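You operate a simulated robot arm through the tools that you are given. There is no shell and no other tool. Be economical: measure what you need, move in short steps, check, and stop when the job is done.

The job below is to be done with a simulated robot arm. You get a single attempt, and the scene is never put back.

Task
Put the brown seed box on the blue tile. Then fetch the green castor and stand it on top of the red castor.
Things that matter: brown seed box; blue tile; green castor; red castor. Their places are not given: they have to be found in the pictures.

The check looks at the end state, three seconds after you hand in, the way a careful person would. Anything else that was tipped, shoved, dropped, spilled or broken makes it a failure.

Robot
A 7-joint arm with a two-finger parallel gripper, fixed in place. Base frame: the origin is at the foot of the arm, x ahead of it, y to its left, z up; the work surface is at about z = 0. Units: m, degrees, N and s.
With the tool pointing down near the work surface it reaches from about 0.22 to 0.58 m from the base axis. Its first joint turns from -66.0 to 66.0 degrees. Payload 2.5 kg.
Tool frame: the origin (TCP) lies between the finger pads and is the grasp point; the fingertips stand 0.023 m ahead of it; z points along the fingers, y is the line along which they close. The gripper opens to 0.094 m. The fingers are 0.038 m wide and 0.01 m thick; the gripper's body (0.054 by 0.096 m) begins 0.039 m behind the TCP.
Orientation is that of the tool frame in the base frame, as [roll, pitch, yaw] about the fixed x, y, z axes, in that order (R = Rz(yaw) Ry(pitch) Rx(roll)). With the fingers straight down and closing along the base's y, the tool's x points along the base's -x, its y along +y and its z along -z.

Tools
- The arm moves only by the tool play_rows. Its argument "deltas" is a list that holds one entry, the list of rows, each a list of 6 numbers: the shift along the base's x, y, z in mm, then the turn, a rotation vector about the base's x, y, z in degrees. In form: [[[x, y, z, rx, ry, rz], ...]]. A call has 1 to 8 rows; each row shifts and turns the commanded pose from where the row before left it. "claw" is the opening, from 0 (shut) to 1 (fully open), set as the call begins (left out, the last holds). Each row takes 0.2 s and may step no farther than 0.05 m and 8.6 degrees from the row before; otherwise, or with a gripper value out of range, the whole call is refused. Where a pose cannot be reached the arm comes as near as it can. A force on the tool above 40 N (or 10 N above the force at the start of the call, whichever is more), or a blocked arm, ends the call early, and 0.2 s more pass. Each finger travels about 0.108 m/s and halts on what it meets, pressing with about 36 N; the grip force reading is that of the motor and also rises with nothing between the fingers. The clock runs only during rows and for 0.2 s after the last one: add rows that do not move to give the fingers time. It gives the time, the measured TCP pose, the force on the tool (base axes), the opening and the grip force at its end, in the units of the frame above (readings bear some noise).
- Cameras (640 x 400 px; columns grow to the right, rows downward): "scene" is fixed at [0.0805, -0.3855, 0.5577]; the picture's right is [0.99, -0.15, 0.00], its down [-0.06, -0.42, -0.91] and it looks along [0.13, 0.90, -0.42] (base axes); focal length 337 px, centre (320, 200). "wrist" rides on the gripper at [-0.039, 0, -0.044] in the tool frame; the picture's right is [0.00, -1.00, 0.00], its down [0.97, 0.00, -0.24] and it looks along [0.24, 0.00, 0.97] (tool axes); focal length 218 px, centre (320, 200).
- capture(camera): a new picture of that camera. The clock stands still meanwhile.
- pixel_to_xyz(camera, pixels): for up to 12 pixels [column, row] of the newest picture of that camera ("zoom" is the newest enlarged one), the place [x, y, z] in the base frame of the surface seen there, good to about 0.002 m, but the place of the scene camera against the robot may be out by one fixed shift of up to 0.012 m in any direction. The clock stands still meanwhile.
- close_up(camera, box): a new picture of the part [left, top, right, bottom] of that camera's present view, enlarged. The clock stands still meanwhile.
- finish_job(): hands the job in; it is judged then, once.

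Go step by step. Measure first, check grasps and placings, and put right what went wrong. The budget is 80 turns and 46 pictures, counting those below and the enlarged ones. Unless the task says otherwise, let go and move clear before handing in, and close with one line.

The tools are called after "Emit:" as name(argument=value, ...) on one line, values as JSON. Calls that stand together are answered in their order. play_rows: Moves the arm, as the interface text tells. Its arguments: {"type":"object","properties":{"deltas":{"type":"array","items":{"type":"array","items":{"type":"array","items":{"type":"number"}}}},"claw":{"type":"number"}},"required":["deltas"]} The other tools are called the same way: capture (camera) takes a picture; pixel_to_xyz (camera, pixels) gives the place of the surface under pixels of a picture; close_up (camera, box) takes an enlarged picture of a part of a camera's view; finish_job () hands the job in.

At the start:

```text
time: 0.0
position: [0.2207, 0.2776, 0.2827]
tcp_rot: [-180.0, 0.0, 179.9]
wrist_force: [-0.1, -1.1, -0.4]
width: 0.0939
grasp_force: 0.0
```

scene: 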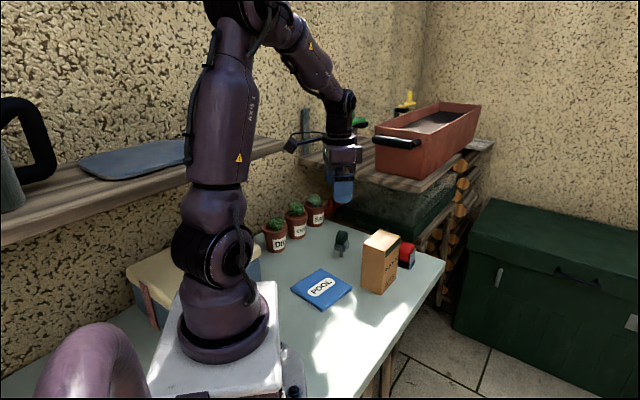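
wrist: 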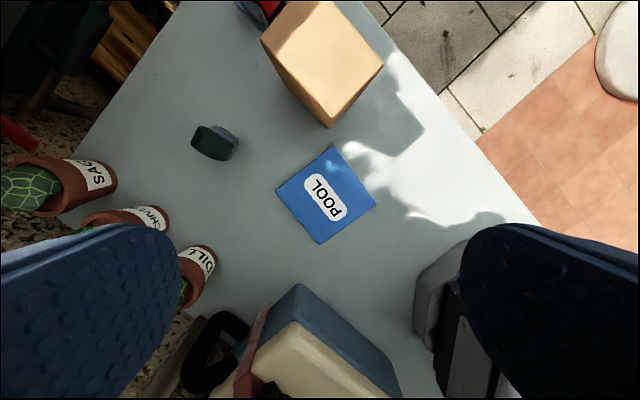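

The scene picture shows the box near (380,262), the blue tile at (321,289), a dark green castor at (341,241) and a red one at (406,255), partly hidden by the box. I'll enlarge that area and measure.

Emit:
close_up(camera="scene", box=[260, 200, 460, 325])

Emit:
close_up(camera="wrist", box=[160, 0, 480, 200])

Emit:
pixel_to_xyz(camera="wrist", pixels=[[332, 145], [375, 205], [320, 243], [276, 190], [326, 195], [265, 42], [330, 126], [382, 65], [320, 60], [205, 142], [228, 145], [268, 8]])

Emit:
pixel_to_xyz(camera="scene", pixels=[[321, 269], [352, 288], [322, 309], [291, 289], [381, 231], [363, 238], [384, 248], [400, 238], [342, 234], [341, 250], [408, 247], [406, 264]])

```text
3.20 times, centred on (360, 262) of scene
```

zoom: 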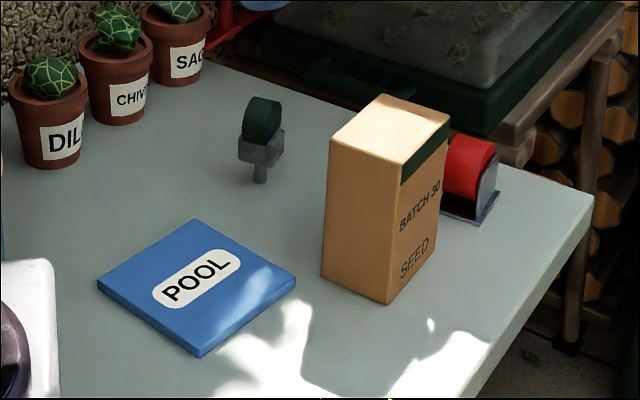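

```text
2.00 times, centred on (320, 100) of wrist
```

zoom: 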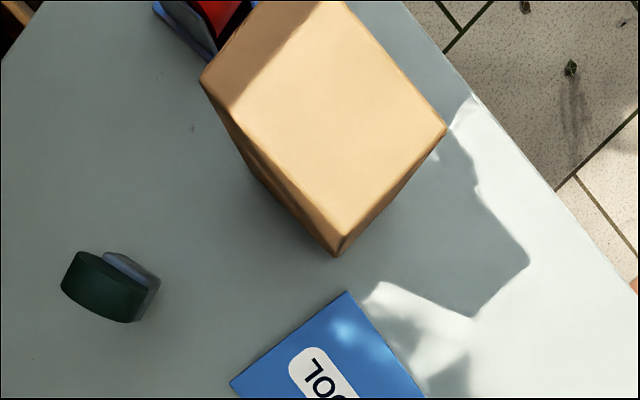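

```text
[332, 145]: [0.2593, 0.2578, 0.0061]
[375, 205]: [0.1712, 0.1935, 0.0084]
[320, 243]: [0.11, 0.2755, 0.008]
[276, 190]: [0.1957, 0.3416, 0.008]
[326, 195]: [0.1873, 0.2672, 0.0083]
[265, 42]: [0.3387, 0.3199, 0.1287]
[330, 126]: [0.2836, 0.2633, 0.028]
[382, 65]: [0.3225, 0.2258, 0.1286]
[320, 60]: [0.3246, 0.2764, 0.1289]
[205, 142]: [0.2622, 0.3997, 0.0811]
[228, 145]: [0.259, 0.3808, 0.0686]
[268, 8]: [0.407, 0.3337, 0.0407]
```

```text
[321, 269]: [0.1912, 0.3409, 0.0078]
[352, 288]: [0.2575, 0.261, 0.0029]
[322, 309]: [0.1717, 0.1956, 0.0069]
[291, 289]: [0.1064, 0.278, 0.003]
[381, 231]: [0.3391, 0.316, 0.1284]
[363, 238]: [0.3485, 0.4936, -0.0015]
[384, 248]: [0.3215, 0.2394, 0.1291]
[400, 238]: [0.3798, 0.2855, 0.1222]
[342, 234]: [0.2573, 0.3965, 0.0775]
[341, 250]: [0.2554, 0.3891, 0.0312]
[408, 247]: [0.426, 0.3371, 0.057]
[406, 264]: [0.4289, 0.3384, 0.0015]
```

The tile's centre is about (0.184, 0.267), and its sides run about 37.6° from x. The box top is at z≈0.129. The red castor is mostly hidden behind the box, so I'll move high over it and look.

Emit:
play_rows(deltas=[[[40, 0, 0, 0, 0, 0], [40, 0, 0, 0, 0, 0], [40, 5, 0, 0, 0, 0], [40, 5, 0, 0, 0, 0], [40, 5, 0, 0, 0, 0], [0, 0, 0, 0, 0, 0]]], claw=1)

Emit:
capture(camera="wrist")

```text
time: 1.4
position: [0.4232, 0.2916, 0.2801]
tcp_rot: [-180.0, 0.0, 180.0]
wrist_force: [0.1, 0.0, 0.3]
width: 0.094
grasp_force: 0.0
```

```text
41 pictures are left
```

wrist: 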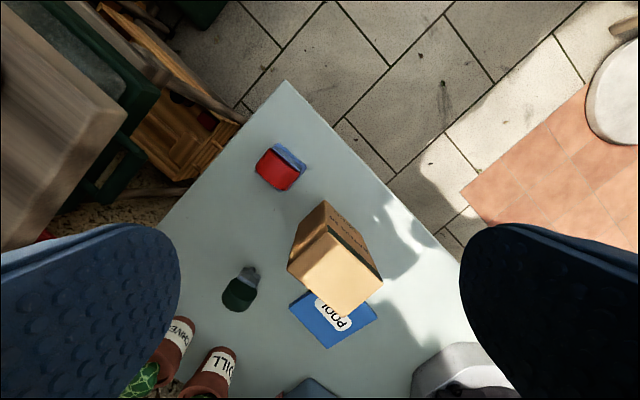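

Emit:
close_up(camera="wrist", box=[200, 120, 400, 245])

Emit:
close_up(camera="wrist", box=[200, 220, 400, 345])

Emit:
pixel_to_xyz(camera="wrist", pixels=[[325, 232], [289, 266], [345, 316], [381, 278], [335, 272], [324, 202], [275, 145], [306, 162], [278, 170], [256, 170], [240, 292], [248, 270]])

```text
3.20 times, centred on (300, 182) of wrist
```

zoom: 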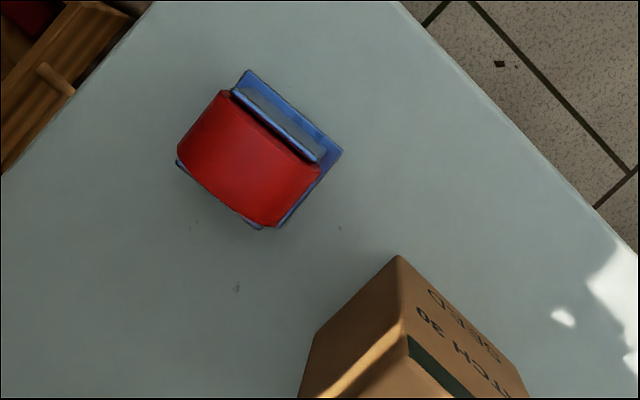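

```text
3.20 times, centred on (300, 282) of wrist
```

zoom: 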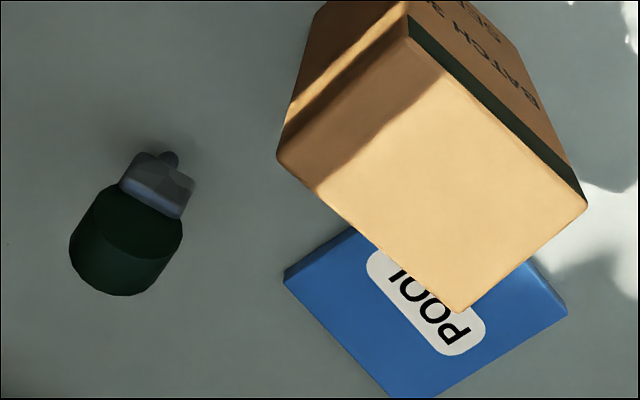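

```text
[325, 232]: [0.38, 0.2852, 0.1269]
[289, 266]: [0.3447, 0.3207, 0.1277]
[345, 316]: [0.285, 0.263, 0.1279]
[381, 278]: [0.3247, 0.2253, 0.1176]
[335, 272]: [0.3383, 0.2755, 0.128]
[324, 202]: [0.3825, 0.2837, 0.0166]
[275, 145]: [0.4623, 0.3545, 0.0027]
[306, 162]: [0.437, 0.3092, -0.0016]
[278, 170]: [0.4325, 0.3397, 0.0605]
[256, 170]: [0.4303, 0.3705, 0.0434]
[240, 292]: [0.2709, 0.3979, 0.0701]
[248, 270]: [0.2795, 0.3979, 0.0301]
```

The box top's corners put its centre at about (0.333, 0.273). It is 0.05 m by 0.083 m, with the long axis at about 44°. I'll turn the tool +45° above it and check the alignment.

Emit:
play_rows(deltas=[[[-15, -3, 0, 0, 0, 7.5], [-15, -3, 0, 0, 0, 7.5], [-15, -3, 0, 0, 0, 7.5], [-15, -3, 0, 0, 0, 7.5], [-15, -3, 0, 0, 0, 7.5], [-15, -3.6, 0, 0, 0, 7.0], [0, 0, -30, 0, 0, 0], [0, 0, 0, 0, 0, 0]]], claw=1)

Emit:
capture(camera="wrist")

```text
time: 3.2
position: [0.3303, 0.2748, 0.2522]
tcp_rot: [-180.0, 0.0, -135.5]
wrist_force: [0.2, -0.3, 0.6]
width: 0.0942
grasp_force: 0.1
```

```text
38 pictures are left
```

wrist: 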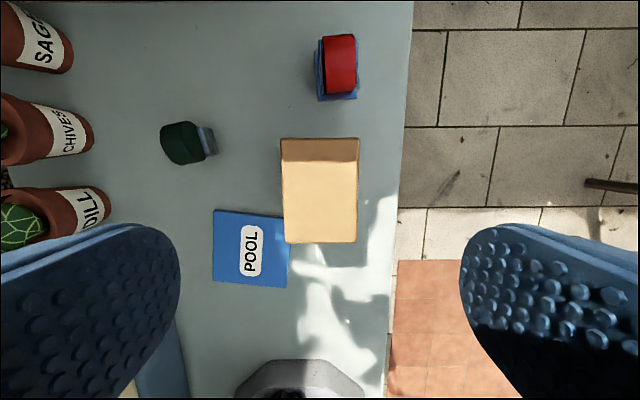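

The box is square to the fingers and centred around column 320. I'll measure its top and go down part way.

Emit:
pixel_to_xyz(camera="wrist", pixels=[[283, 165], [357, 163], [288, 241], [355, 240], [284, 142], [357, 141], [322, 72], [352, 72], [215, 211], [290, 217], [288, 286], [214, 281]])

Emit:
close_up(camera="wrist", box=[140, 10, 380, 160])

Emit:
play_rows(deltas=[[[0, 0, -40, 0, 0, 0], [0, 0, -40, 0, 0, 0], [0, 0, -40, 0, 0, 0], [0, 0, -32, 0, 0, 0], [0, 0, 0, 0, 0, 0]]], claw=1)

```text
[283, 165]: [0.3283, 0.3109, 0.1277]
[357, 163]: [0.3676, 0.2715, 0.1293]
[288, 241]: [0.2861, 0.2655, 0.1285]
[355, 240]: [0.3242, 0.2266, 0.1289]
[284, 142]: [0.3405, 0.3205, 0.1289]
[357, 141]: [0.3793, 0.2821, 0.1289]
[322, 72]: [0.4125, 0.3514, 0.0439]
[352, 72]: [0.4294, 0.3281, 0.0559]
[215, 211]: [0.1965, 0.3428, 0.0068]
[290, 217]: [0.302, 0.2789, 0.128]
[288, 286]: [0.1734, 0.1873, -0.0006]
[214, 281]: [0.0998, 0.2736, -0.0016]
```

```text
2.67 times, centred on (260, 85) of wrist
```

zoom: 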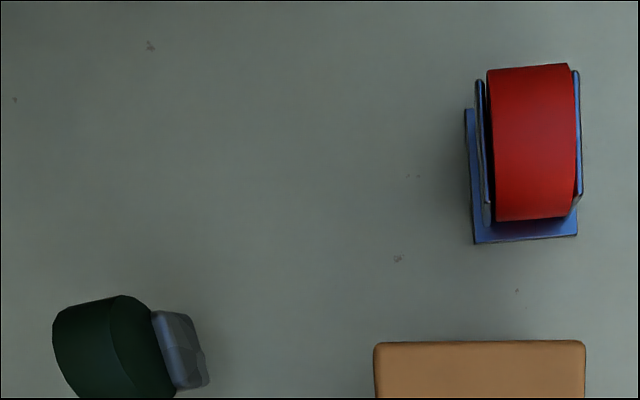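

```text
time: 4.4
position: [0.3298, 0.2731, 0.0976]
tcp_rot: [-180.0, 0.0, -135.4]
wrist_force: [1.0, 0.5, 0.1]
width: 0.0939
grasp_force: 0.0
```

I'm at the box's centre (about 0.3325, 0.2737) at z 0.098. I'll close on it.

Emit:
play_rows(deltas=[[[0, 0, 0, 0, 0, 0], [0, 0, 0, 0, 0, 0], [0, 0, 0, 0, 0, 0]]], claw=0)

Emit:
play_rows(deltas=[[[0, 0, 15, 0, 0, 0], [0, 0, 15, 0, 0, 0], [0, 0, 10, 0, 0, 0], [0, 0, 0, 0, 0, 0]]])

```text
time: 5.2
position: [0.3312, 0.2727, 0.0977]
tcp_rot: [-180.0, 0.0, -135.5]
wrist_force: [-0.3, 1.0, 0.8]
width: 0.0596
grasp_force: 35.5
```

```text
time: 6.2
position: [0.33, 0.2726, 0.1396]
tcp_rot: [-180.0, 0.0, -135.5]
wrist_force: [-1.3, 0.1, -2.8]
width: 0.0598
grasp_force: 35.9
```

It's held: width 0.060 and about 2.8 N of load. I'll carry it to the tile centre, turning -7° to line up with the tile.

Emit:
play_rows(deltas=[[[-25, -1, 0, 0, 0, -1.5], [-30, -1, 0, 0, 0, -1.5], [-30, -1, 0, 0, 0, -1.5], [-30, -1, 0, 0, 0, -1.5], [-20, -1, 0, 0, 0, -1], [-11, -1, 0, 0, 0, 0], [0, 0, 0, 0, 0, 0]]])

Emit:
close_up(camera="scene", box=[240, 180, 440, 305])

Emit:
capture(camera="wrist")

```text
time: 7.8
position: [0.1839, 0.2684, 0.1415]
tcp_rot: [180.0, -0.1, -142.5]
wrist_force: [-0.1, 0.3, -3.0]
width: 0.0598
grasp_force: 35.5
```

```text
3.20 times, centred on (340, 242) of scene
```

zoom: 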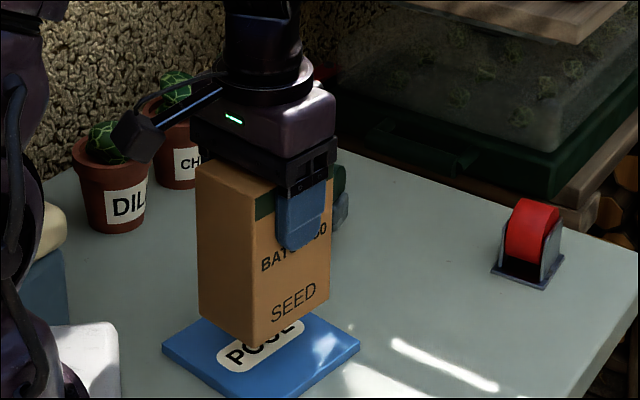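

```text
35 pictures are left
```

wrist: 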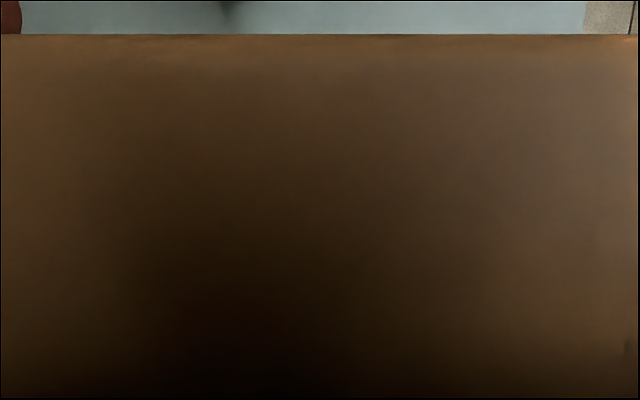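

The box is over the tile. A black block on a rod at zoom (140,135) sticks out from the gripper toward the pots, so I'll check how far it is from them before lowering.

Emit:
close_up(camera="scene", box=[250, 180, 350, 243])

Emit:
pixel_to_xyz(camera="scene", pixels=[[284, 223], [277, 222], [289, 219], [300, 212], [272, 226], [270, 234], [278, 245], [302, 187]])

```text
6.35 times, centred on (300, 212) of scene
```

zoom: 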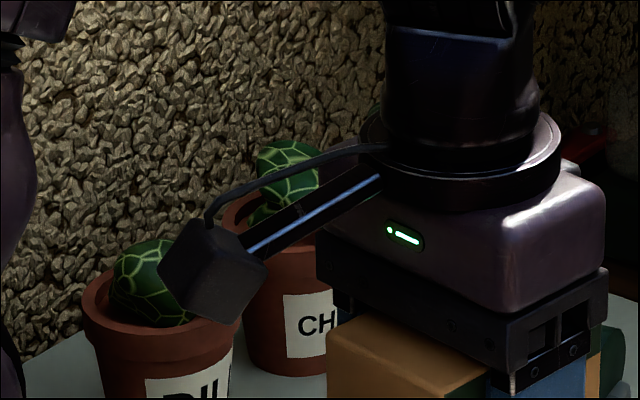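

```text
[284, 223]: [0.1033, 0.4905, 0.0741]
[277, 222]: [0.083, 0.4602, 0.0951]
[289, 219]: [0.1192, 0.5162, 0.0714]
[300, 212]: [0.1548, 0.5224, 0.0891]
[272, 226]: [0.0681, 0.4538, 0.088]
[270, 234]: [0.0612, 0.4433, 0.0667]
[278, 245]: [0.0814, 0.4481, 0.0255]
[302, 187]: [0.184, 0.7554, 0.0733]
```

Emit:
pixel_to_xyz(camera="zoom", pixels=[[190, 265], [240, 270], [205, 310], [310, 225], [430, 230], [100, 300], [160, 360], [150, 280], [280, 330], [290, 165], [450, 290], [380, 350]])

```text
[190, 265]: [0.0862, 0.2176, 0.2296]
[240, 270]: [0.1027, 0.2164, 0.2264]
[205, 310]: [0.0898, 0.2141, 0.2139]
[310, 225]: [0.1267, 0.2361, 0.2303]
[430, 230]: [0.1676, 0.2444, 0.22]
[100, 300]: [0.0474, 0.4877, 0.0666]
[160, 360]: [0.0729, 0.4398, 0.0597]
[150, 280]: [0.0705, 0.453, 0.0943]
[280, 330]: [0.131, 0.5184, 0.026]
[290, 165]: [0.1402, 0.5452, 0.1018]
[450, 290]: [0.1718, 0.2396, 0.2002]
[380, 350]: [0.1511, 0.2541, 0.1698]
```

The block is at about (0.09, 0.215, 0.22), well away from the pots. I'll lower the box onto the tile; contact should come at TCP z≈0.106.

Emit:
play_rows(deltas=[[[0, -1, -15, 0, 0, 0], [0, 0, -12, 0, 0, 0], [0, 0, -5, 0, 0, 0], [0, 0, -2, 0, 0, 0], [0, 0, 0, 0, 0, 0]]])

Emit:
close_up(camera="scene", box=[260, 220, 380, 310])

```text
time: 8.9
position: [0.1858, 0.267, 0.1089]
tcp_rot: [180.0, 0.2, -142.5]
wrist_force: [-1.7, -4.0, 8.2]
width: 0.0598
grasp_force: 35.6
stopped in row 5: the force on the tool passed its limit (the readings are from after the stop); the commanded pose is now the measured one
```

```text
4.44 times, centred on (320, 265) of scene
```

zoom: 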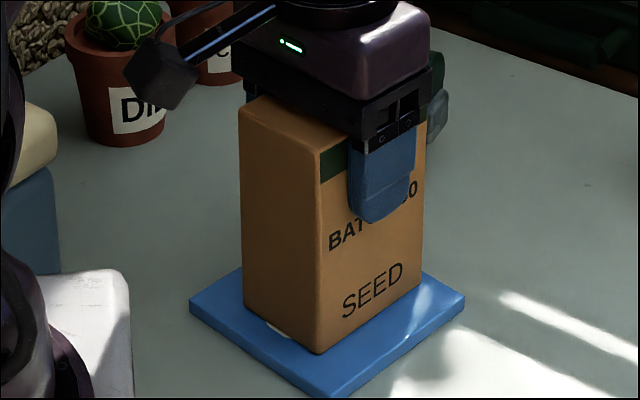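

The box is in contact with the tile (8 N up) and centred on it. I'll release and lift.

Emit:
play_rows(deltas=[[[0, 0, 0, 0, 0, 0], [0, 0, 0, 0, 0, 0], [0, 0, 0, 0, 0, 0]]], claw=1)

Emit:
play_rows(deltas=[[[0, 0, 20, 0, 0, 0], [0, 0, 40, 0, 0, 0], [0, 0, 40, 0, 0, 0], [0, 0, 40, 0, 0, 0], [20, 20, 0, 0, 0, 0], [20, 20, 0, 0, 0, 0], [20, 20, 0, 0, 0, 0], [0, 0, 0, 0, 0, 0]]])

Emit:
capture(camera="wrist")

Emit:
close_up(camera="scene", box=[260, 200, 460, 325])

```text
time: 9.7
position: [0.1852, 0.2692, 0.1081]
tcp_rot: [179.9, 0.2, -142.5]
wrist_force: [-0.2, -0.3, 0.1]
width: 0.0938
grasp_force: 0.0
```

```text
time: 11.5
position: [0.2449, 0.3276, 0.2472]
tcp_rot: [-179.9, 0.1, -142.5]
wrist_force: [-0.2, 0.3, 0.3]
width: 0.0942
grasp_force: 0.1
```

```text
32 pictures are left
```

wrist: 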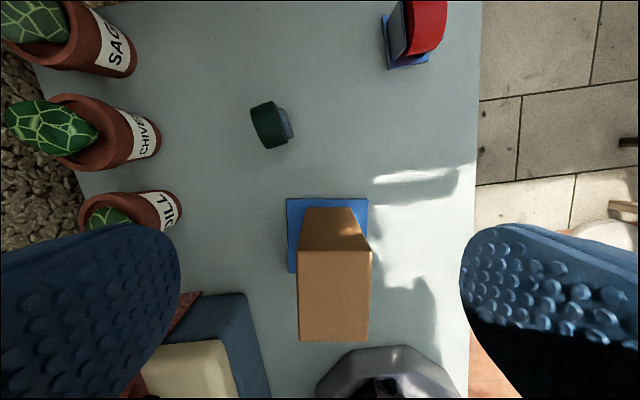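

```text
3.20 times, centred on (360, 262) of scene
```

zoom: 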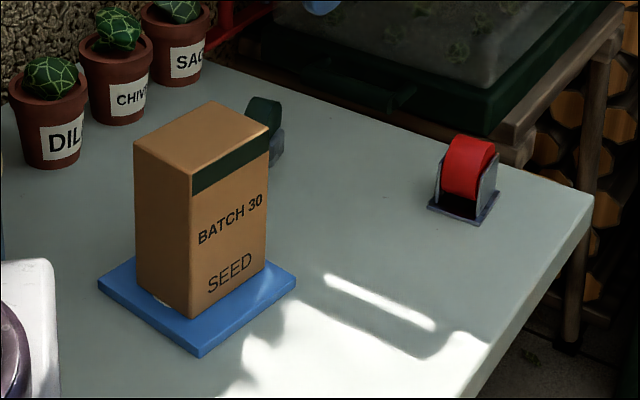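

The box stands upright on the tile. Now I'll take a close look at both castors.

Emit:
close_up(camera="scene", box=[386, 234, 426, 274])

Emit:
close_up(camera="wrist", box=[230, 80, 326, 170])

Emit:
pixel_to_xyz(camera="zoom", pixels=[[170, 180], [230, 130], [290, 110], [330, 250], [350, 150], [390, 180], [420, 250], [440, 300]])

```text
10.00 times, centred on (406, 254) of scene
```

zoom: 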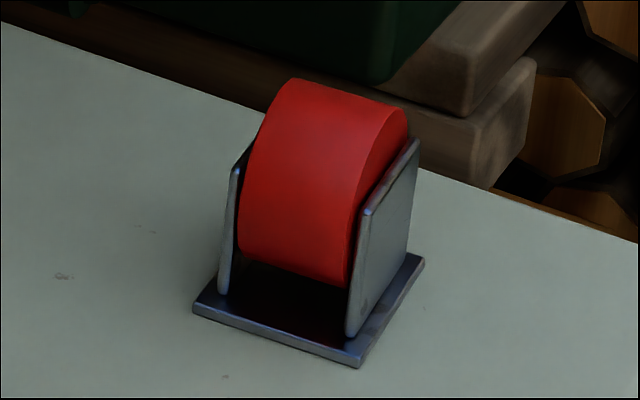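

```text
4.44 times, centred on (278, 125) of wrist
```

zoom: 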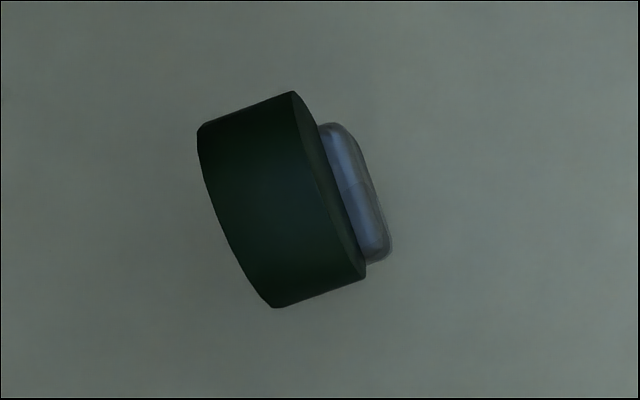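

```text
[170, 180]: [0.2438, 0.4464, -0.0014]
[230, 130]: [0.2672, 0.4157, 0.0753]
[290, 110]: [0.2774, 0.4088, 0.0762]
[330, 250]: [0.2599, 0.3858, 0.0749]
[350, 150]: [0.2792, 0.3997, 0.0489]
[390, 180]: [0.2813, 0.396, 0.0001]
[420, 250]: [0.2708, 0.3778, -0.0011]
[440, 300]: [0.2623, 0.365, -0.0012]
```

The red castor stands on its plate with its wheel up, and the green one's wheel top is near (0.267, 0.40, 0.08). The wheel axis runs at about -30°. I'll hover over the green castor with the tool turned +23° and measure it.

Emit:
play_rows(deltas=[[[7, 24, 0, 0, 0, 7.7], [7, 24, 0, 0, 0, 7.7], [7, 24, 0, 0, 0, 7.6], [0, 0, -25, 0, 0, 0], [0, 0, -22, 0, 0, 0], [0, 0, 0, 0, 0, 0]]])

Emit:
capture(camera="wrist")

Emit:
close_up(camera="wrist", box=[256, 140, 384, 220])

```text
time: 12.9
position: [0.2654, 0.3999, 0.2016]
tcp_rot: [180.0, 0.2, -119.4]
wrist_force: [-0.2, 0.2, -0.9]
width: 0.0942
grasp_force: 0.1
```

```text
28 pictures are left
```

wrist: 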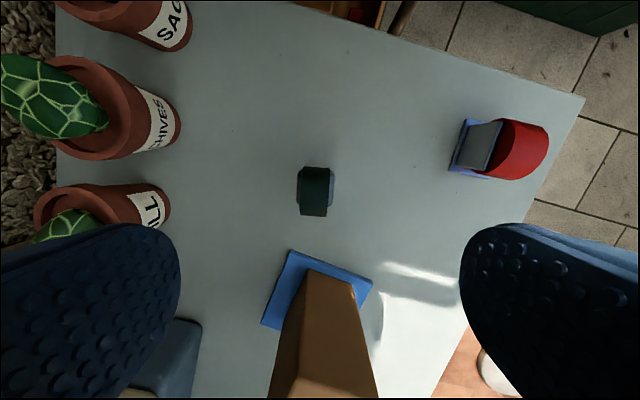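

```text
5.00 times, centred on (320, 180) of wrist
```

zoom: 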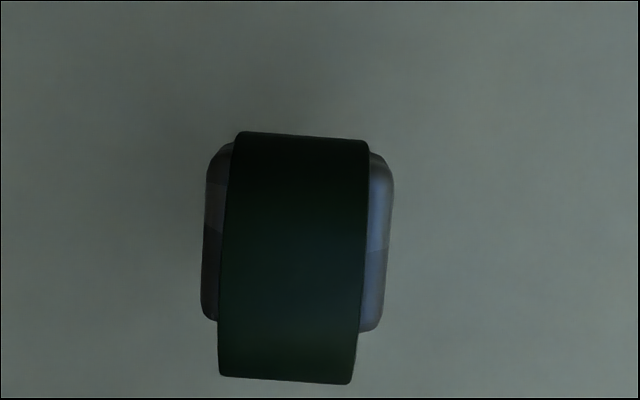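

Emit:
pixel_to_xyz(camera="zoom", pixels=[[245, 145], [355, 150], [235, 365], [340, 370], [295, 200], [293, 250], [290, 310], [212, 250], [383, 250], [230, 250], [355, 250]])

Emit:
close_up(camera="scene", box=[320, 221, 360, 261])

```text
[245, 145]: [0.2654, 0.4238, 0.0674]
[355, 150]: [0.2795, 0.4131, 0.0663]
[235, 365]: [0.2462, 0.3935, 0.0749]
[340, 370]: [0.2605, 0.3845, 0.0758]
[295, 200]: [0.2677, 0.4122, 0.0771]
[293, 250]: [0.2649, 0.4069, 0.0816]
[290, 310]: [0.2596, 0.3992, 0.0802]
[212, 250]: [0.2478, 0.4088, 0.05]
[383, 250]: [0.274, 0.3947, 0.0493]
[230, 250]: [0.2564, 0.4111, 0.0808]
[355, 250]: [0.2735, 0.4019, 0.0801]
```

```text
10.00 times, centred on (340, 241) of scene
```

zoom: 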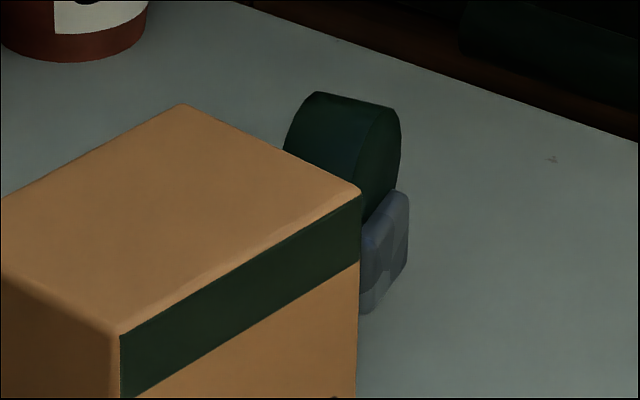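

The wheel top is at (0.262, 0.4025, 0.082), its radius is about 0.019, it is about 0.023 wide, and its axis is 3° off my closing line. I'll correct that and tilt 8° in the wheel's plane, so the camera block behind the tool clears the box. Then I'll come down to a low hover.

Emit:
play_rows(deltas=[[[-3.4, 2.6, 0, 0, 0, -3.2], [0, 0, -20, -3.4, 2.1, 0], [0, 0, -20, -3.4, 2.1, 0], [0, 0, -20, 0, 0, 0], [0, 0, -10, 0, 0, 0], [0, 0, 0, 0, 0, 0]]], claw=0.7)

Emit:
capture(camera="wrist")

Emit:
close_up(camera="scene", box=[270, 170, 400, 290])

```text
time: 14.3
position: [0.2625, 0.4016, 0.1305]
tcp_rot: [-180.0, -7.8, -122.7]
wrist_force: [-1.9, 0.6, 0.3]
width: 0.0656
grasp_force: 0.1
```

```text
25 pictures are left
```

wrist: 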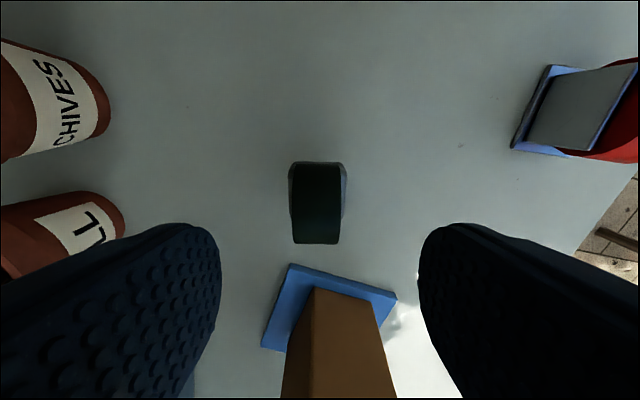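

```text
3.33 times, centred on (335, 230) of scene
```

zoom: 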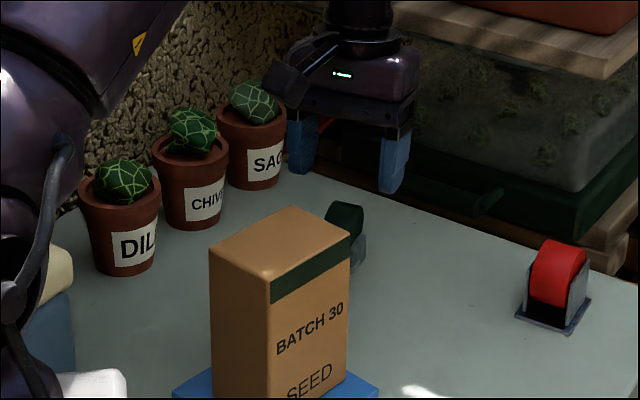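

The wheel is centred at column 316, about 1.5 mm toward tool +y. I'll nudge that way and descend to TCP z≈0.0775; the camera block will stay clear of the box.

Emit:
play_rows(deltas=[[[-1.2, 1, -20, 0, 0, 0], [-0.3, 0.3, -20, 0, 0, 0], [0, 0, -13, 0, 0, 0], [0, 0, 0, 0, 0, 0]]], claw=0.7)

Emit:
capture(camera="wrist")

```text
time: 15.3
position: [0.2613, 0.4061, 0.0779]
tcp_rot: [-179.9, -7.8, -122.7]
wrist_force: [-0.5, 1.2, -0.4]
width: 0.0658
grasp_force: 0.0
```

```text
23 pictures are left
```

wrist: 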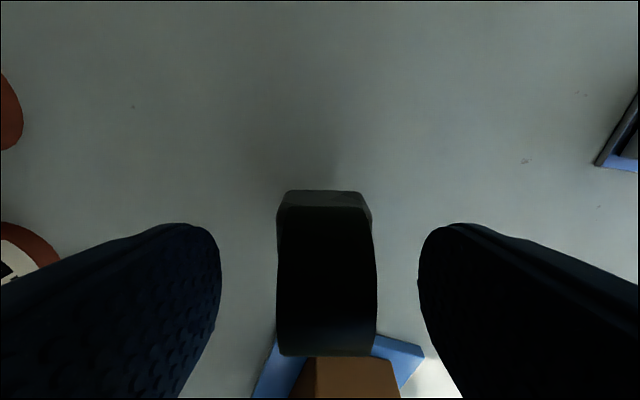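

The wheel is centred at column 327 and the fingers at 320, so I'm about 2 mm off. I'll shift, then close.

Emit:
play_rows(deltas=[[[1.6, -1.0, 0, 0, 0, 0], [0, 0, 0, 0, 0, 0]]])

Emit:
play_rows(deltas=[[[0, 0, 0, 0, 0, 0], [0, 0, 0, 0, 0, 0], [0, 0, 0, 0, 0, 0]]], claw=0)

Emit:
capture(camera="wrist")

```text
time: 15.9
position: [0.2627, 0.4038, 0.0783]
tcp_rot: [-179.8, -7.8, -122.7]
wrist_force: [0.1, 1.1, 0.5]
width: 0.0658
grasp_force: 0.0
```

```text
time: 16.7
position: [0.2634, 0.4033, 0.0782]
tcp_rot: [-179.9, -7.7, -122.8]
wrist_force: [-1.1, 0.3, 0.6]
width: 0.0217
grasp_force: 35.8
```

```text
22 pictures are left
```

wrist: 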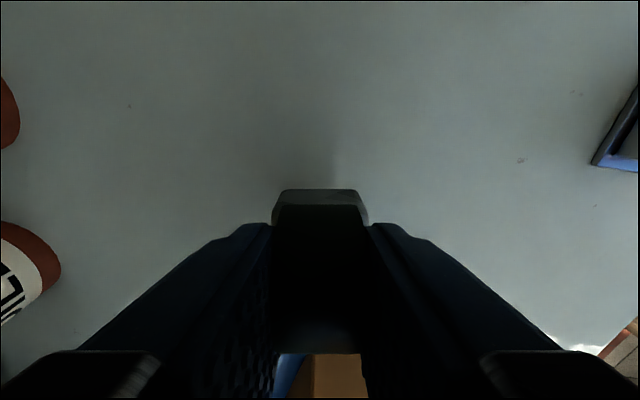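

The wheel is gripped at width 0.0217. I'll lift it straight up and move it to where the scene camera sees it clearly.

Emit:
play_rows(deltas=[[[0, 0, 15, 0, 0, 0], [0, 0, 25, 0, 0, 0], [0, 0, 40, 0, 0, 0], [0, 0, 40, 0, 0, 0], [30, -10, 0, 0, 0, 0], [30, -10, 0, 0, 0, 0], [30, -10, 0, 0, 0, 0], [0, 0, 0, 0, 0, 0]]])

Emit:
close_up(camera="scene", box=[330, 170, 430, 270])

```text
time: 18.5
position: [0.353, 0.3721, 0.1972]
tcp_rot: [-179.9, -7.7, -122.7]
wrist_force: [-1.2, 0.4, -0.9]
width: 0.0214
grasp_force: 36.3
```

```text
4.00 times, centred on (380, 220) of scene
```

zoom: 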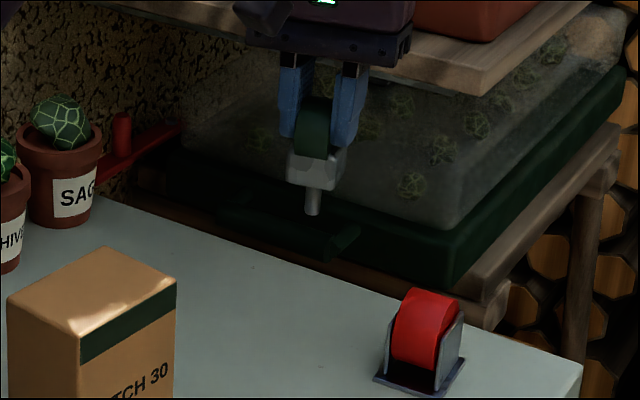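

Emit:
close_up(camera="scene", box=[396, 188, 426, 228])

Emit:
close_up(camera="scene", box=[390, 185, 426, 228])

```text
10.00 times, centred on (411, 208) of scene
```

zoom: 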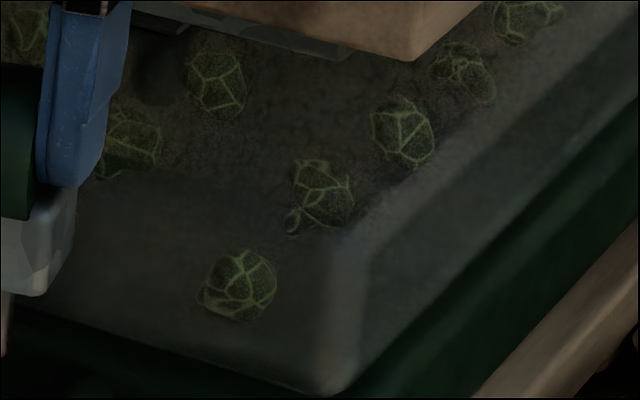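

```text
9.30 times, centred on (408, 206) of scene
```

zoom: 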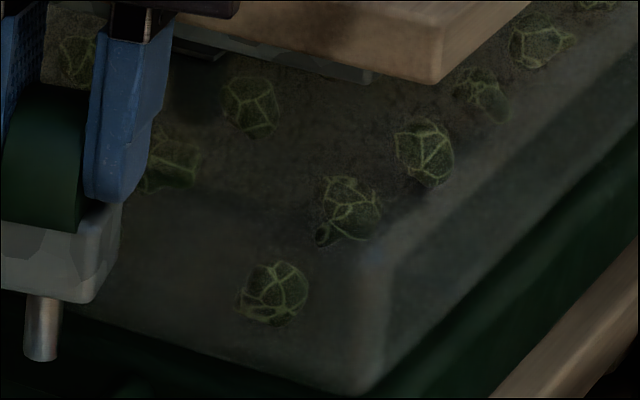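

Emit:
close_up(camera="scene", box=[354, 190, 402, 230])

Emit:
pixel_to_xyz(camera="zoom", pixels=[[300, 230], [320, 330], [340, 130]])

```text
10.00 times, centred on (378, 210) of scene
```

zoom: 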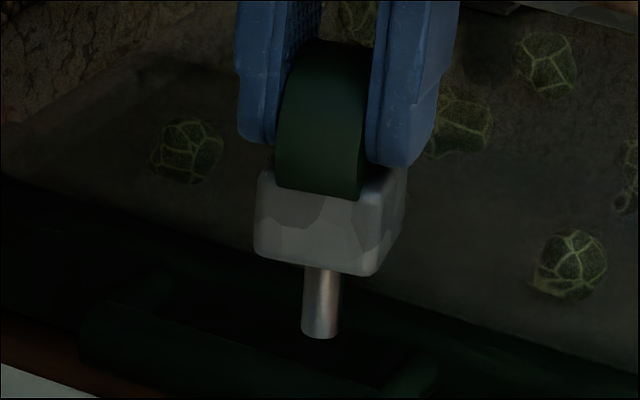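

```text
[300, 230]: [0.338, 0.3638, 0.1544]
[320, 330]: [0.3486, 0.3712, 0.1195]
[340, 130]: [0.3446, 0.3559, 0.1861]
```

The green castor hangs upright with its pin, about 9 mm thick, pointing down and ending at z≈0.118. Before placing it I want a good look straight down at the red castor's top, so I'll move so that it sits in the upper half of the wrist view.

Emit:
play_rows(deltas=[[[20, -25, 0, 0, 0, 0], [20, -25, 0, 0, 0, 0], [15, -20, 0, 0, 0, 0], [0, 0, 0, 0, 0, 0]]])

Emit:
capture(camera="wrist")

```text
time: 19.5
position: [0.4067, 0.3017, 0.1974]
tcp_rot: [-179.9, -7.8, -122.7]
wrist_force: [0.8, -0.2, -0.8]
width: 0.0215
grasp_force: 36.3
```

```text
17 pictures are left
```

wrist: 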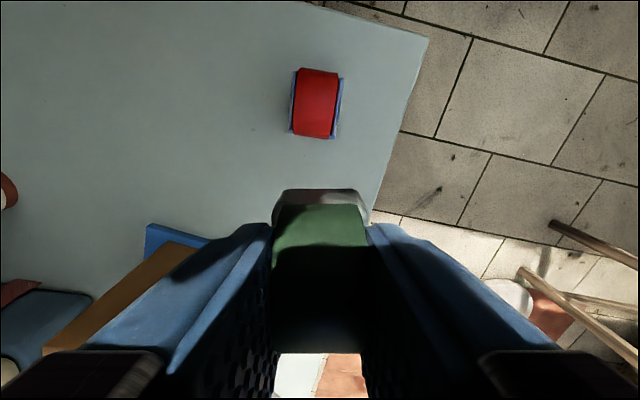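

Emit:
close_up(camera="wrist", box=[268, 68, 364, 138])

Emit:
pixel_to_xyz(camera="zoom", pixels=[[320, 30], [320, 60], [320, 100], [320, 140], [320, 180], [320, 220], [320, 260], [320, 300], [320, 340], [250, 180], [390, 180], [350, 345]])

```text
5.71 times, centred on (316, 103) of wrist
```

zoom: 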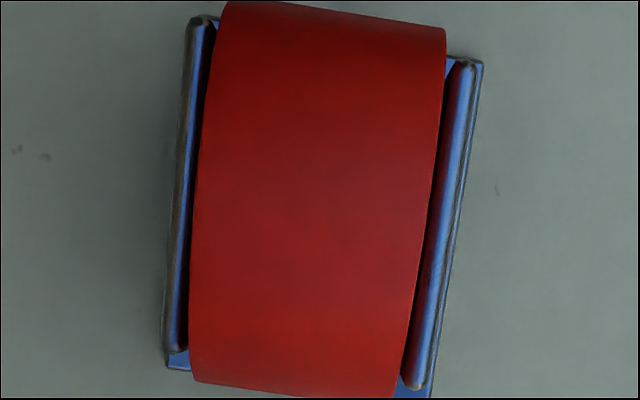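

```text
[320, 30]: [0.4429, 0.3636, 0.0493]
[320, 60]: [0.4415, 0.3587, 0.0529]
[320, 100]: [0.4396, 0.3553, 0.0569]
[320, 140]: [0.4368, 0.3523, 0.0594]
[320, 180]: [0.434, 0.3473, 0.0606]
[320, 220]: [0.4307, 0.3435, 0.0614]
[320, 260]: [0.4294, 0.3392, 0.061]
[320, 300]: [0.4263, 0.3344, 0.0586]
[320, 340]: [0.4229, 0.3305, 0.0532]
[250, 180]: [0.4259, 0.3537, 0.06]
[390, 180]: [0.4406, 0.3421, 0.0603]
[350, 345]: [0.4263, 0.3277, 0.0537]
```

The red wheel is smooth and convex. Its apex is about (0.432, 0.345, 0.0615), its radius about 0.022, and its axis runs at about -39°. A pin on a curved top is delicate in the rolling direction. I'll turn the tool about -96° so the fingers close along that direction, which centres the castor precisely there and lets the fingers catch a lean.

Emit:
play_rows(deltas=[[[0, 6, 0, 0, 0, -8], [-1, 6, 0, 0, 0, -8], [-1, 6, 0, 0, 0, -8], [-1, 6, 0, 0, 0, -8], [-1, 6, 0, 0, 0, -8], [-1, 6, 0, 0, 0, -8], [-1, 6, 0, 0, 0, -8], [-1, 6, 0, 0, 0, -8]]])

Emit:
play_rows(deltas=[[[-1, 6, 0, 0, 0, -8], [-1, 6, 0, 0, 0, -8], [-1, 6, 0, 0, 0, -8], [-1, 5, 0, 0, 0, -8], [0, 0, 0, 0, 0, 0]]])

Emit:
capture(camera="wrist")

```text
time: 21.3
position: [0.4012, 0.3513, 0.1985]
tcp_rot: [-180.0, -7.8, 173.1]
wrist_force: [0.9, 0.2, -0.7]
width: 0.0213
grasp_force: 36.0
```

```text
time: 22.5
position: [0.3963, 0.3745, 0.1966]
tcp_rot: [-179.8, -7.8, 141.2]
wrist_force: [-0.3, 0.4, -1.2]
width: 0.0214
grasp_force: 36.1
```

```text
15 pictures are left
```

wrist: 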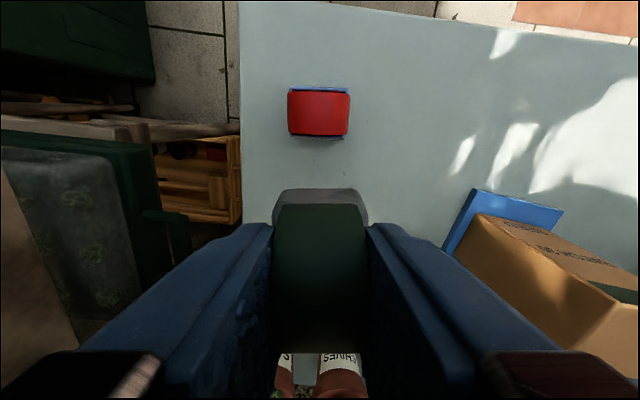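

Emit:
close_up(camera="wrist", box=[272, 80, 368, 145])

Emit:
pixel_to_xyz(camera="zoom", pixels=[[120, 180], [160, 180], [200, 180], [240, 180], [280, 180], [320, 180], [360, 180], [400, 180], [440, 180], [480, 180], [310, 80], [310, 300]])

```text
6.15 times, centred on (320, 112) of wrist
```

zoom: 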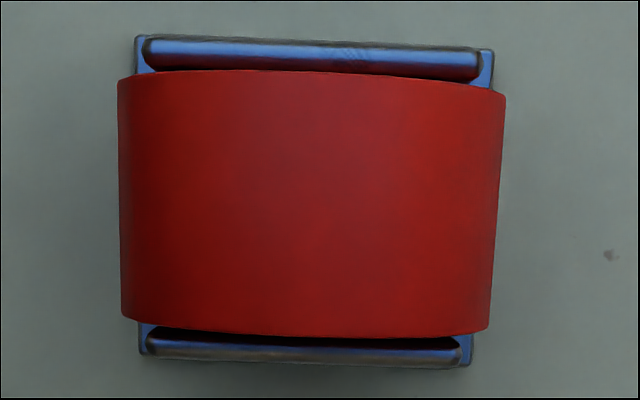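

```text
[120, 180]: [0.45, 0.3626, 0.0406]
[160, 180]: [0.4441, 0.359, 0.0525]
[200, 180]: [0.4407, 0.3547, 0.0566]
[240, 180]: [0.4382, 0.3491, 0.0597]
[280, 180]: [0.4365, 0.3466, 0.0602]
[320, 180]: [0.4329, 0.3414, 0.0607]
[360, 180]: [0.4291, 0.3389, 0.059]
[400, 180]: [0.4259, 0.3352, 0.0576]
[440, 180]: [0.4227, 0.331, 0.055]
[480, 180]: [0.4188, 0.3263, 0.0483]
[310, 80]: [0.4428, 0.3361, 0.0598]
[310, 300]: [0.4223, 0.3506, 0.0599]
```

In the wrist view the red wheel's silhouette is centred at zoom column 309, against 320 for the fingers and castor, so it is 1.5 mm toward tool +y. I'll move over its middle and lower until the pin is about 8 mm above the wheel.

Emit:
play_rows(deltas=[[[13, -10, 0, 0, 0, 0], [13, -10, 0, 0, 0, 0], [13.6, -10, 0, 0, 0, 0], [0, 0, -20, 0, 0, 0], [0, 0, -20, 0, 0, 0], [0, 0, -9, 0, 0, 0], [0, 0, 0, 0, 0, 0]]])

Emit:
close_up(camera="scene", box=[382, 212, 430, 272])

Emit:
capture(camera="wrist")

```text
time: 24.1
position: [0.4363, 0.3432, 0.148]
tcp_rot: [-179.8, -7.8, 141.3]
wrist_force: [0.5, -0.5, -1.5]
width: 0.0215
grasp_force: 36.2
```

```text
6.67 times, centred on (406, 242) of scene
```

zoom: 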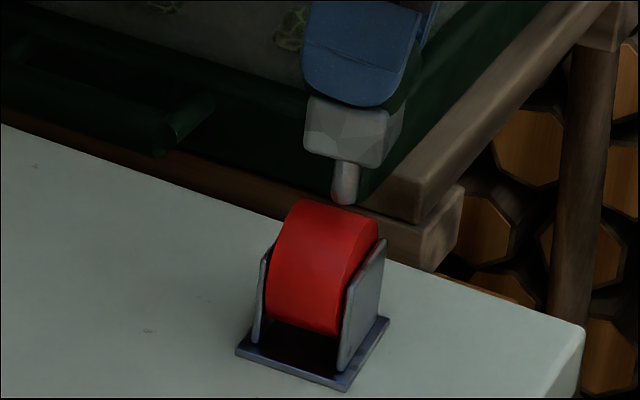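

```text
12 pictures are left
```

wrist: 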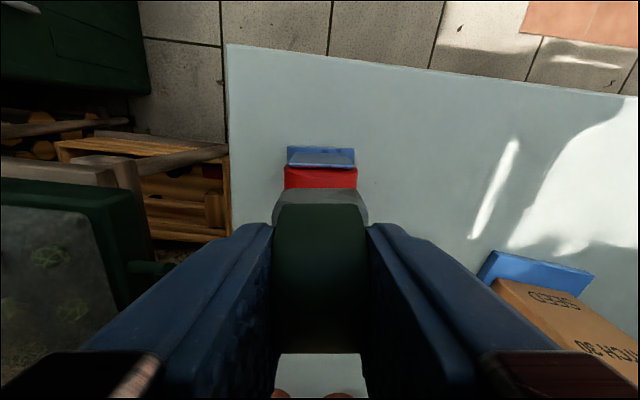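

Emit:
pixel_to_xyz(camera="zoom", pixels=[[345, 170], [343, 200], [338, 195], [350, 198], [310, 207], [320, 212], [335, 218], [350, 225], [365, 232], [320, 240], [330, 150], [370, 160]])

```text
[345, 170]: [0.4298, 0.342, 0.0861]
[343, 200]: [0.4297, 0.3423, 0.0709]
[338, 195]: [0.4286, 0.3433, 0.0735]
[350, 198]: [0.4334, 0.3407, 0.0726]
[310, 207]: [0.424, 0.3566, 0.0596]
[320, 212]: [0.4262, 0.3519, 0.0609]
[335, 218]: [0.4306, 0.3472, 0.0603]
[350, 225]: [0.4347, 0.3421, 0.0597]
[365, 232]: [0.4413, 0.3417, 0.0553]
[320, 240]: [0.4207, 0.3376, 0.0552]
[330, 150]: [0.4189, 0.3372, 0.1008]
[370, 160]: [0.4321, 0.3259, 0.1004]
```

In the wrist view the red wheel is centred at column 320.5. The scene shows the pin vertical, about 9 mm above the apex, at the right tangential spot. I'll lower gently to contact.

Emit:
play_rows(deltas=[[[0, 0, -5, 0, 0, 0], [0, 0, -2, 0, 0, 0], [0, 0, -1, 0, 0, 0], [0, 0, 0, 0, 0, 0]]])

Emit:
play_rows(deltas=[[[0, 0, -0.7, 0, 0, 0], [0, 0, 0, 0, 0, 0]]])

Emit:
play_rows(deltas=[[[0, 0, -0.7, 0, 0, 0], [0, 0, 0, 0, 0, 0]]])

```text
time: 25.1
position: [0.4373, 0.3436, 0.1405]
tcp_rot: [-179.8, -7.7, 141.4]
wrist_force: [-0.9, -1.0, -1.1]
width: 0.0213
grasp_force: 35.6
```

```text
time: 25.7
position: [0.4366, 0.3436, 0.1394]
tcp_rot: [-180.0, -7.7, 141.4]
wrist_force: [-0.5, 0.5, -0.9]
width: 0.0215
grasp_force: 35.6
```

```text
time: 26.3
position: [0.4369, 0.3436, 0.1401]
tcp_rot: [-179.9, -7.9, 141.3]
wrist_force: [-1.0, 0.1, -1.5]
width: 0.0214
grasp_force: 35.3
```

No contact yet, with the force still near -1 N. I'll keep going in small steps.

Emit:
play_rows(deltas=[[[0, 0, -0.6, 0, 0, 0], [0, 0, 0, 0, 0, 0]]])

Emit:
play_rows(deltas=[[[0, 0, -0.6, 0, 0, 0], [0, 0, 0, 0, 0, 0]]])

Emit:
close_up(camera="scene", box=[385, 222, 425, 262])

```text
time: 26.9
position: [0.4365, 0.3426, 0.1384]
tcp_rot: [-179.9, -7.8, 141.3]
wrist_force: [0.2, -0.6, -0.5]
width: 0.0214
grasp_force: 36.2
```

```text
time: 27.5
position: [0.4367, 0.3442, 0.1384]
tcp_rot: [-179.9, -7.8, 141.3]
wrist_force: [0.6, -0.4, -0.7]
width: 0.0212
grasp_force: 35.8
```

```text
10.00 times, centred on (405, 242) of scene
```

zoom: 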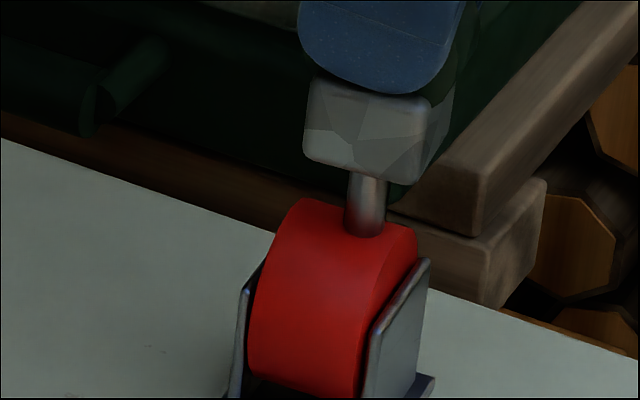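

Emit:
play_rows(deltas=[[[0, 0, -0.6, 0, 0, 0], [0, 0, 0, 0, 0, 0]]])

Emit:
play_rows(deltas=[[[0, 0, -0.6, 0, 0, 0], [0, 0, 0, 0, 0, 0]]])

Emit:
play_rows(deltas=[[[0, 0, -0.6, 0, 0, 0], [0, 0, 0, 0, 0, 0]]])

```text
time: 28.1
position: [0.4361, 0.3445, 0.1372]
tcp_rot: [-180.0, -7.8, 141.3]
wrist_force: [0.7, -0.7, 2.2]
width: 0.0214
grasp_force: 36.1
```

```text
time: 28.7
position: [0.4357, 0.3446, 0.1375]
tcp_rot: [-179.9, -7.9, 141.4]
wrist_force: [-0.4, -0.9, 7.4]
width: 0.0213
grasp_force: 36.3
```

```text
time: 29.3
position: [0.4372, 0.3445, 0.1394]
tcp_rot: [180.0, -7.8, 141.3]
wrist_force: [-2.6, -2.0, 16.1]
width: 0.0214
grasp_force: 36.1
```

Contact came on the second step, and force is now 16 N. I'll back off to about 2 N, then open only 3 mm so the fingers still bracket the wheel, and watch for a lean.

Emit:
play_rows(deltas=[[[0, 0, 1.2, 0, 0, 0], [0, 0, 0, 0, 0, 0]]])

Emit:
play_rows(deltas=[[[0, 0, 0, 0, 0, 0], [0, 0, 0, 0, 0, 0], [0, 0, 0, 0, 0, 0], [0, 0, 0, 0, 0, 0]]], claw=0.26)

Emit:
close_up(camera="wrist", box=[240, 160, 400, 360])

Emit:
close_up(camera="scene", box=[385, 217, 425, 257])

```text
time: 29.9
position: [0.4356, 0.3428, 0.138]
tcp_rot: [180.0, -7.7, 141.3]
wrist_force: [2.6, 2.3, 12.1]
width: 0.0214
grasp_force: 36.0
```

```text
time: 30.9
position: [0.4363, 0.344, 0.1373]
tcp_rot: [-179.9, -7.8, 141.3]
wrist_force: [-0.1, -0.3, 0.8]
width: 0.0244
grasp_force: 0.1
```

```text
2.00 times, centred on (320, 260) of wrist
```

zoom: 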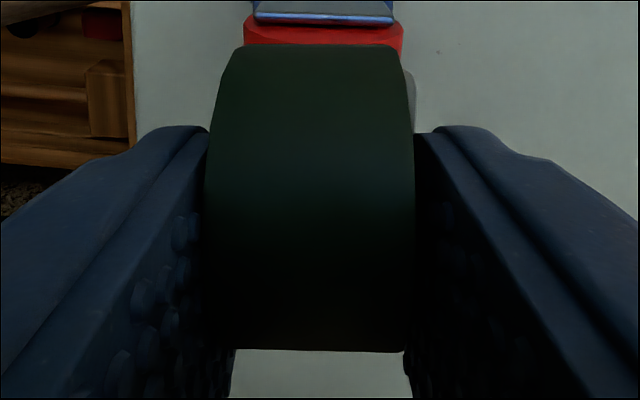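

```text
10.00 times, centred on (405, 237) of scene
```

zoom: 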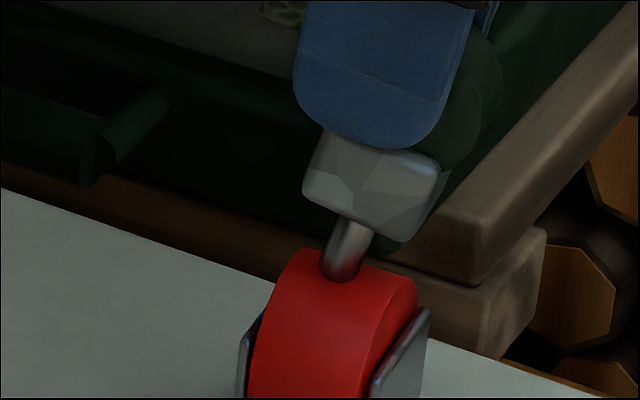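

On release the castor leaned about 20° within the finger plane, with the pin at zoom (340,275) and the block at (370,185). I let go with too much load on it, but it is still caught between the fingers. I'll measure the lean, re-grip and lift.

Emit:
pixel_to_xyz(camera="zoom", pixels=[[355, 228], [349, 245], [342, 262], [338, 275], [320, 165], [425, 200], [310, 185], [390, 230], [335, 145], [430, 170], [480, 60], [490, 110]])

Emit:
play_rows(deltas=[[[0, 0, 0, 0, 0, 0], [0, 0, 0, 0, 0, 0], [0, 0, 0, 0, 0, 0]]], claw=0)

Emit:
play_rows(deltas=[[[0, 0, 5, 0, 0, 0], [0, 0, 15, 0, 0, 0], [0, 0, 15, 0, 0, 0], [0, 0, 0, 0, 0, 0]]])

```text
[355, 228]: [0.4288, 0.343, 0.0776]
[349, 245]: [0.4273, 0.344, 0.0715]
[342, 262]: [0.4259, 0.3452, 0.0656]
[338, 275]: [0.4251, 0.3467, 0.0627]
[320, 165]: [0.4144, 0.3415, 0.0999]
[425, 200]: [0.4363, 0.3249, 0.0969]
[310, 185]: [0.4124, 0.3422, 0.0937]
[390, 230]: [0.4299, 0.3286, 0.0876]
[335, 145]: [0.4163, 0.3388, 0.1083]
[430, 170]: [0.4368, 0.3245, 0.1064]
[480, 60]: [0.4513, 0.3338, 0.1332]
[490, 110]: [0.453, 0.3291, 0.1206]
```

```text
time: 31.7
position: [0.4365, 0.3433, 0.1377]
tcp_rot: [-179.9, -7.8, 141.2]
wrist_force: [-0.1, -0.2, 0.1]
width: 0.0215
grasp_force: 36.3
```

```text
time: 32.7
position: [0.4363, 0.3421, 0.172]
tcp_rot: [-179.9, -7.8, 141.3]
wrist_force: [-0.9, 0.4, -1.1]
width: 0.0212
grasp_force: 35.8
```

Measured lean is 19° toward tool -x, and the pin foot had slid sideways, so this was a kick from the stored load rather than a balance failure. The castor is gripped again and lifted. I'll rotate the tool back 19° about the closing axis to bring the pin vertical, then check.

Emit:
play_rows(deltas=[[[0, 0, 0, -4.03, -5.0, 0], [0, 0, 0, -4.03, -5.0, 0], [0, 0, 0, -4.03, -5.0, 0], [0, 0, -12, 0, 0, 0], [0, 0, 0, 0, 0, 0]]])

Emit:
close_up(camera="scene", box=[382, 206, 430, 266])

```text
time: 33.9
position: [0.4362, 0.3436, 0.1623]
tcp_rot: [-179.7, 11.4, 141.4]
wrist_force: [0.3, 0.2, -0.7]
width: 0.0217
grasp_force: 35.4
```

```text
6.67 times, centred on (406, 236) of scene
```

zoom: 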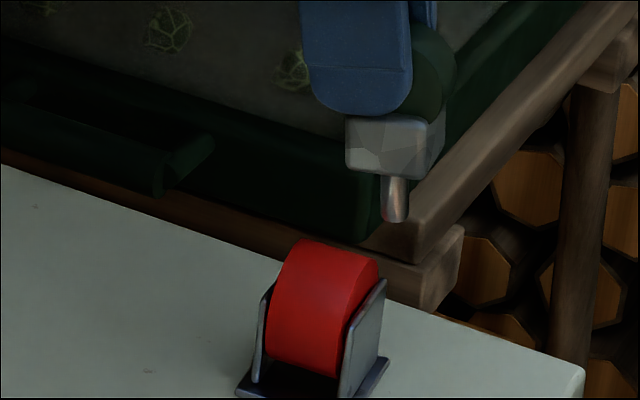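

Emit:
pixel_to_xyz(camera="zoom", pixels=[[396, 182], [396, 190], [396, 200], [395, 210], [394, 217], [350, 150], [425, 178], [355, 120], [430, 145], [320, 250], [340, 256], [355, 263]])

```text
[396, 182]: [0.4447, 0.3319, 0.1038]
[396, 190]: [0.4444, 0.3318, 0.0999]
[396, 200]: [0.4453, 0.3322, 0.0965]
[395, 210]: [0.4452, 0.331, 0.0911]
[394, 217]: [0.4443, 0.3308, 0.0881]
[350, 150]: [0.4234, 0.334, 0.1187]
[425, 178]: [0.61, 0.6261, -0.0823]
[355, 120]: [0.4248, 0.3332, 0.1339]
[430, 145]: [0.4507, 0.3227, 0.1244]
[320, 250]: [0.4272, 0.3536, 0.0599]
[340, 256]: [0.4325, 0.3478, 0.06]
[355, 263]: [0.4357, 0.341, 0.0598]
```

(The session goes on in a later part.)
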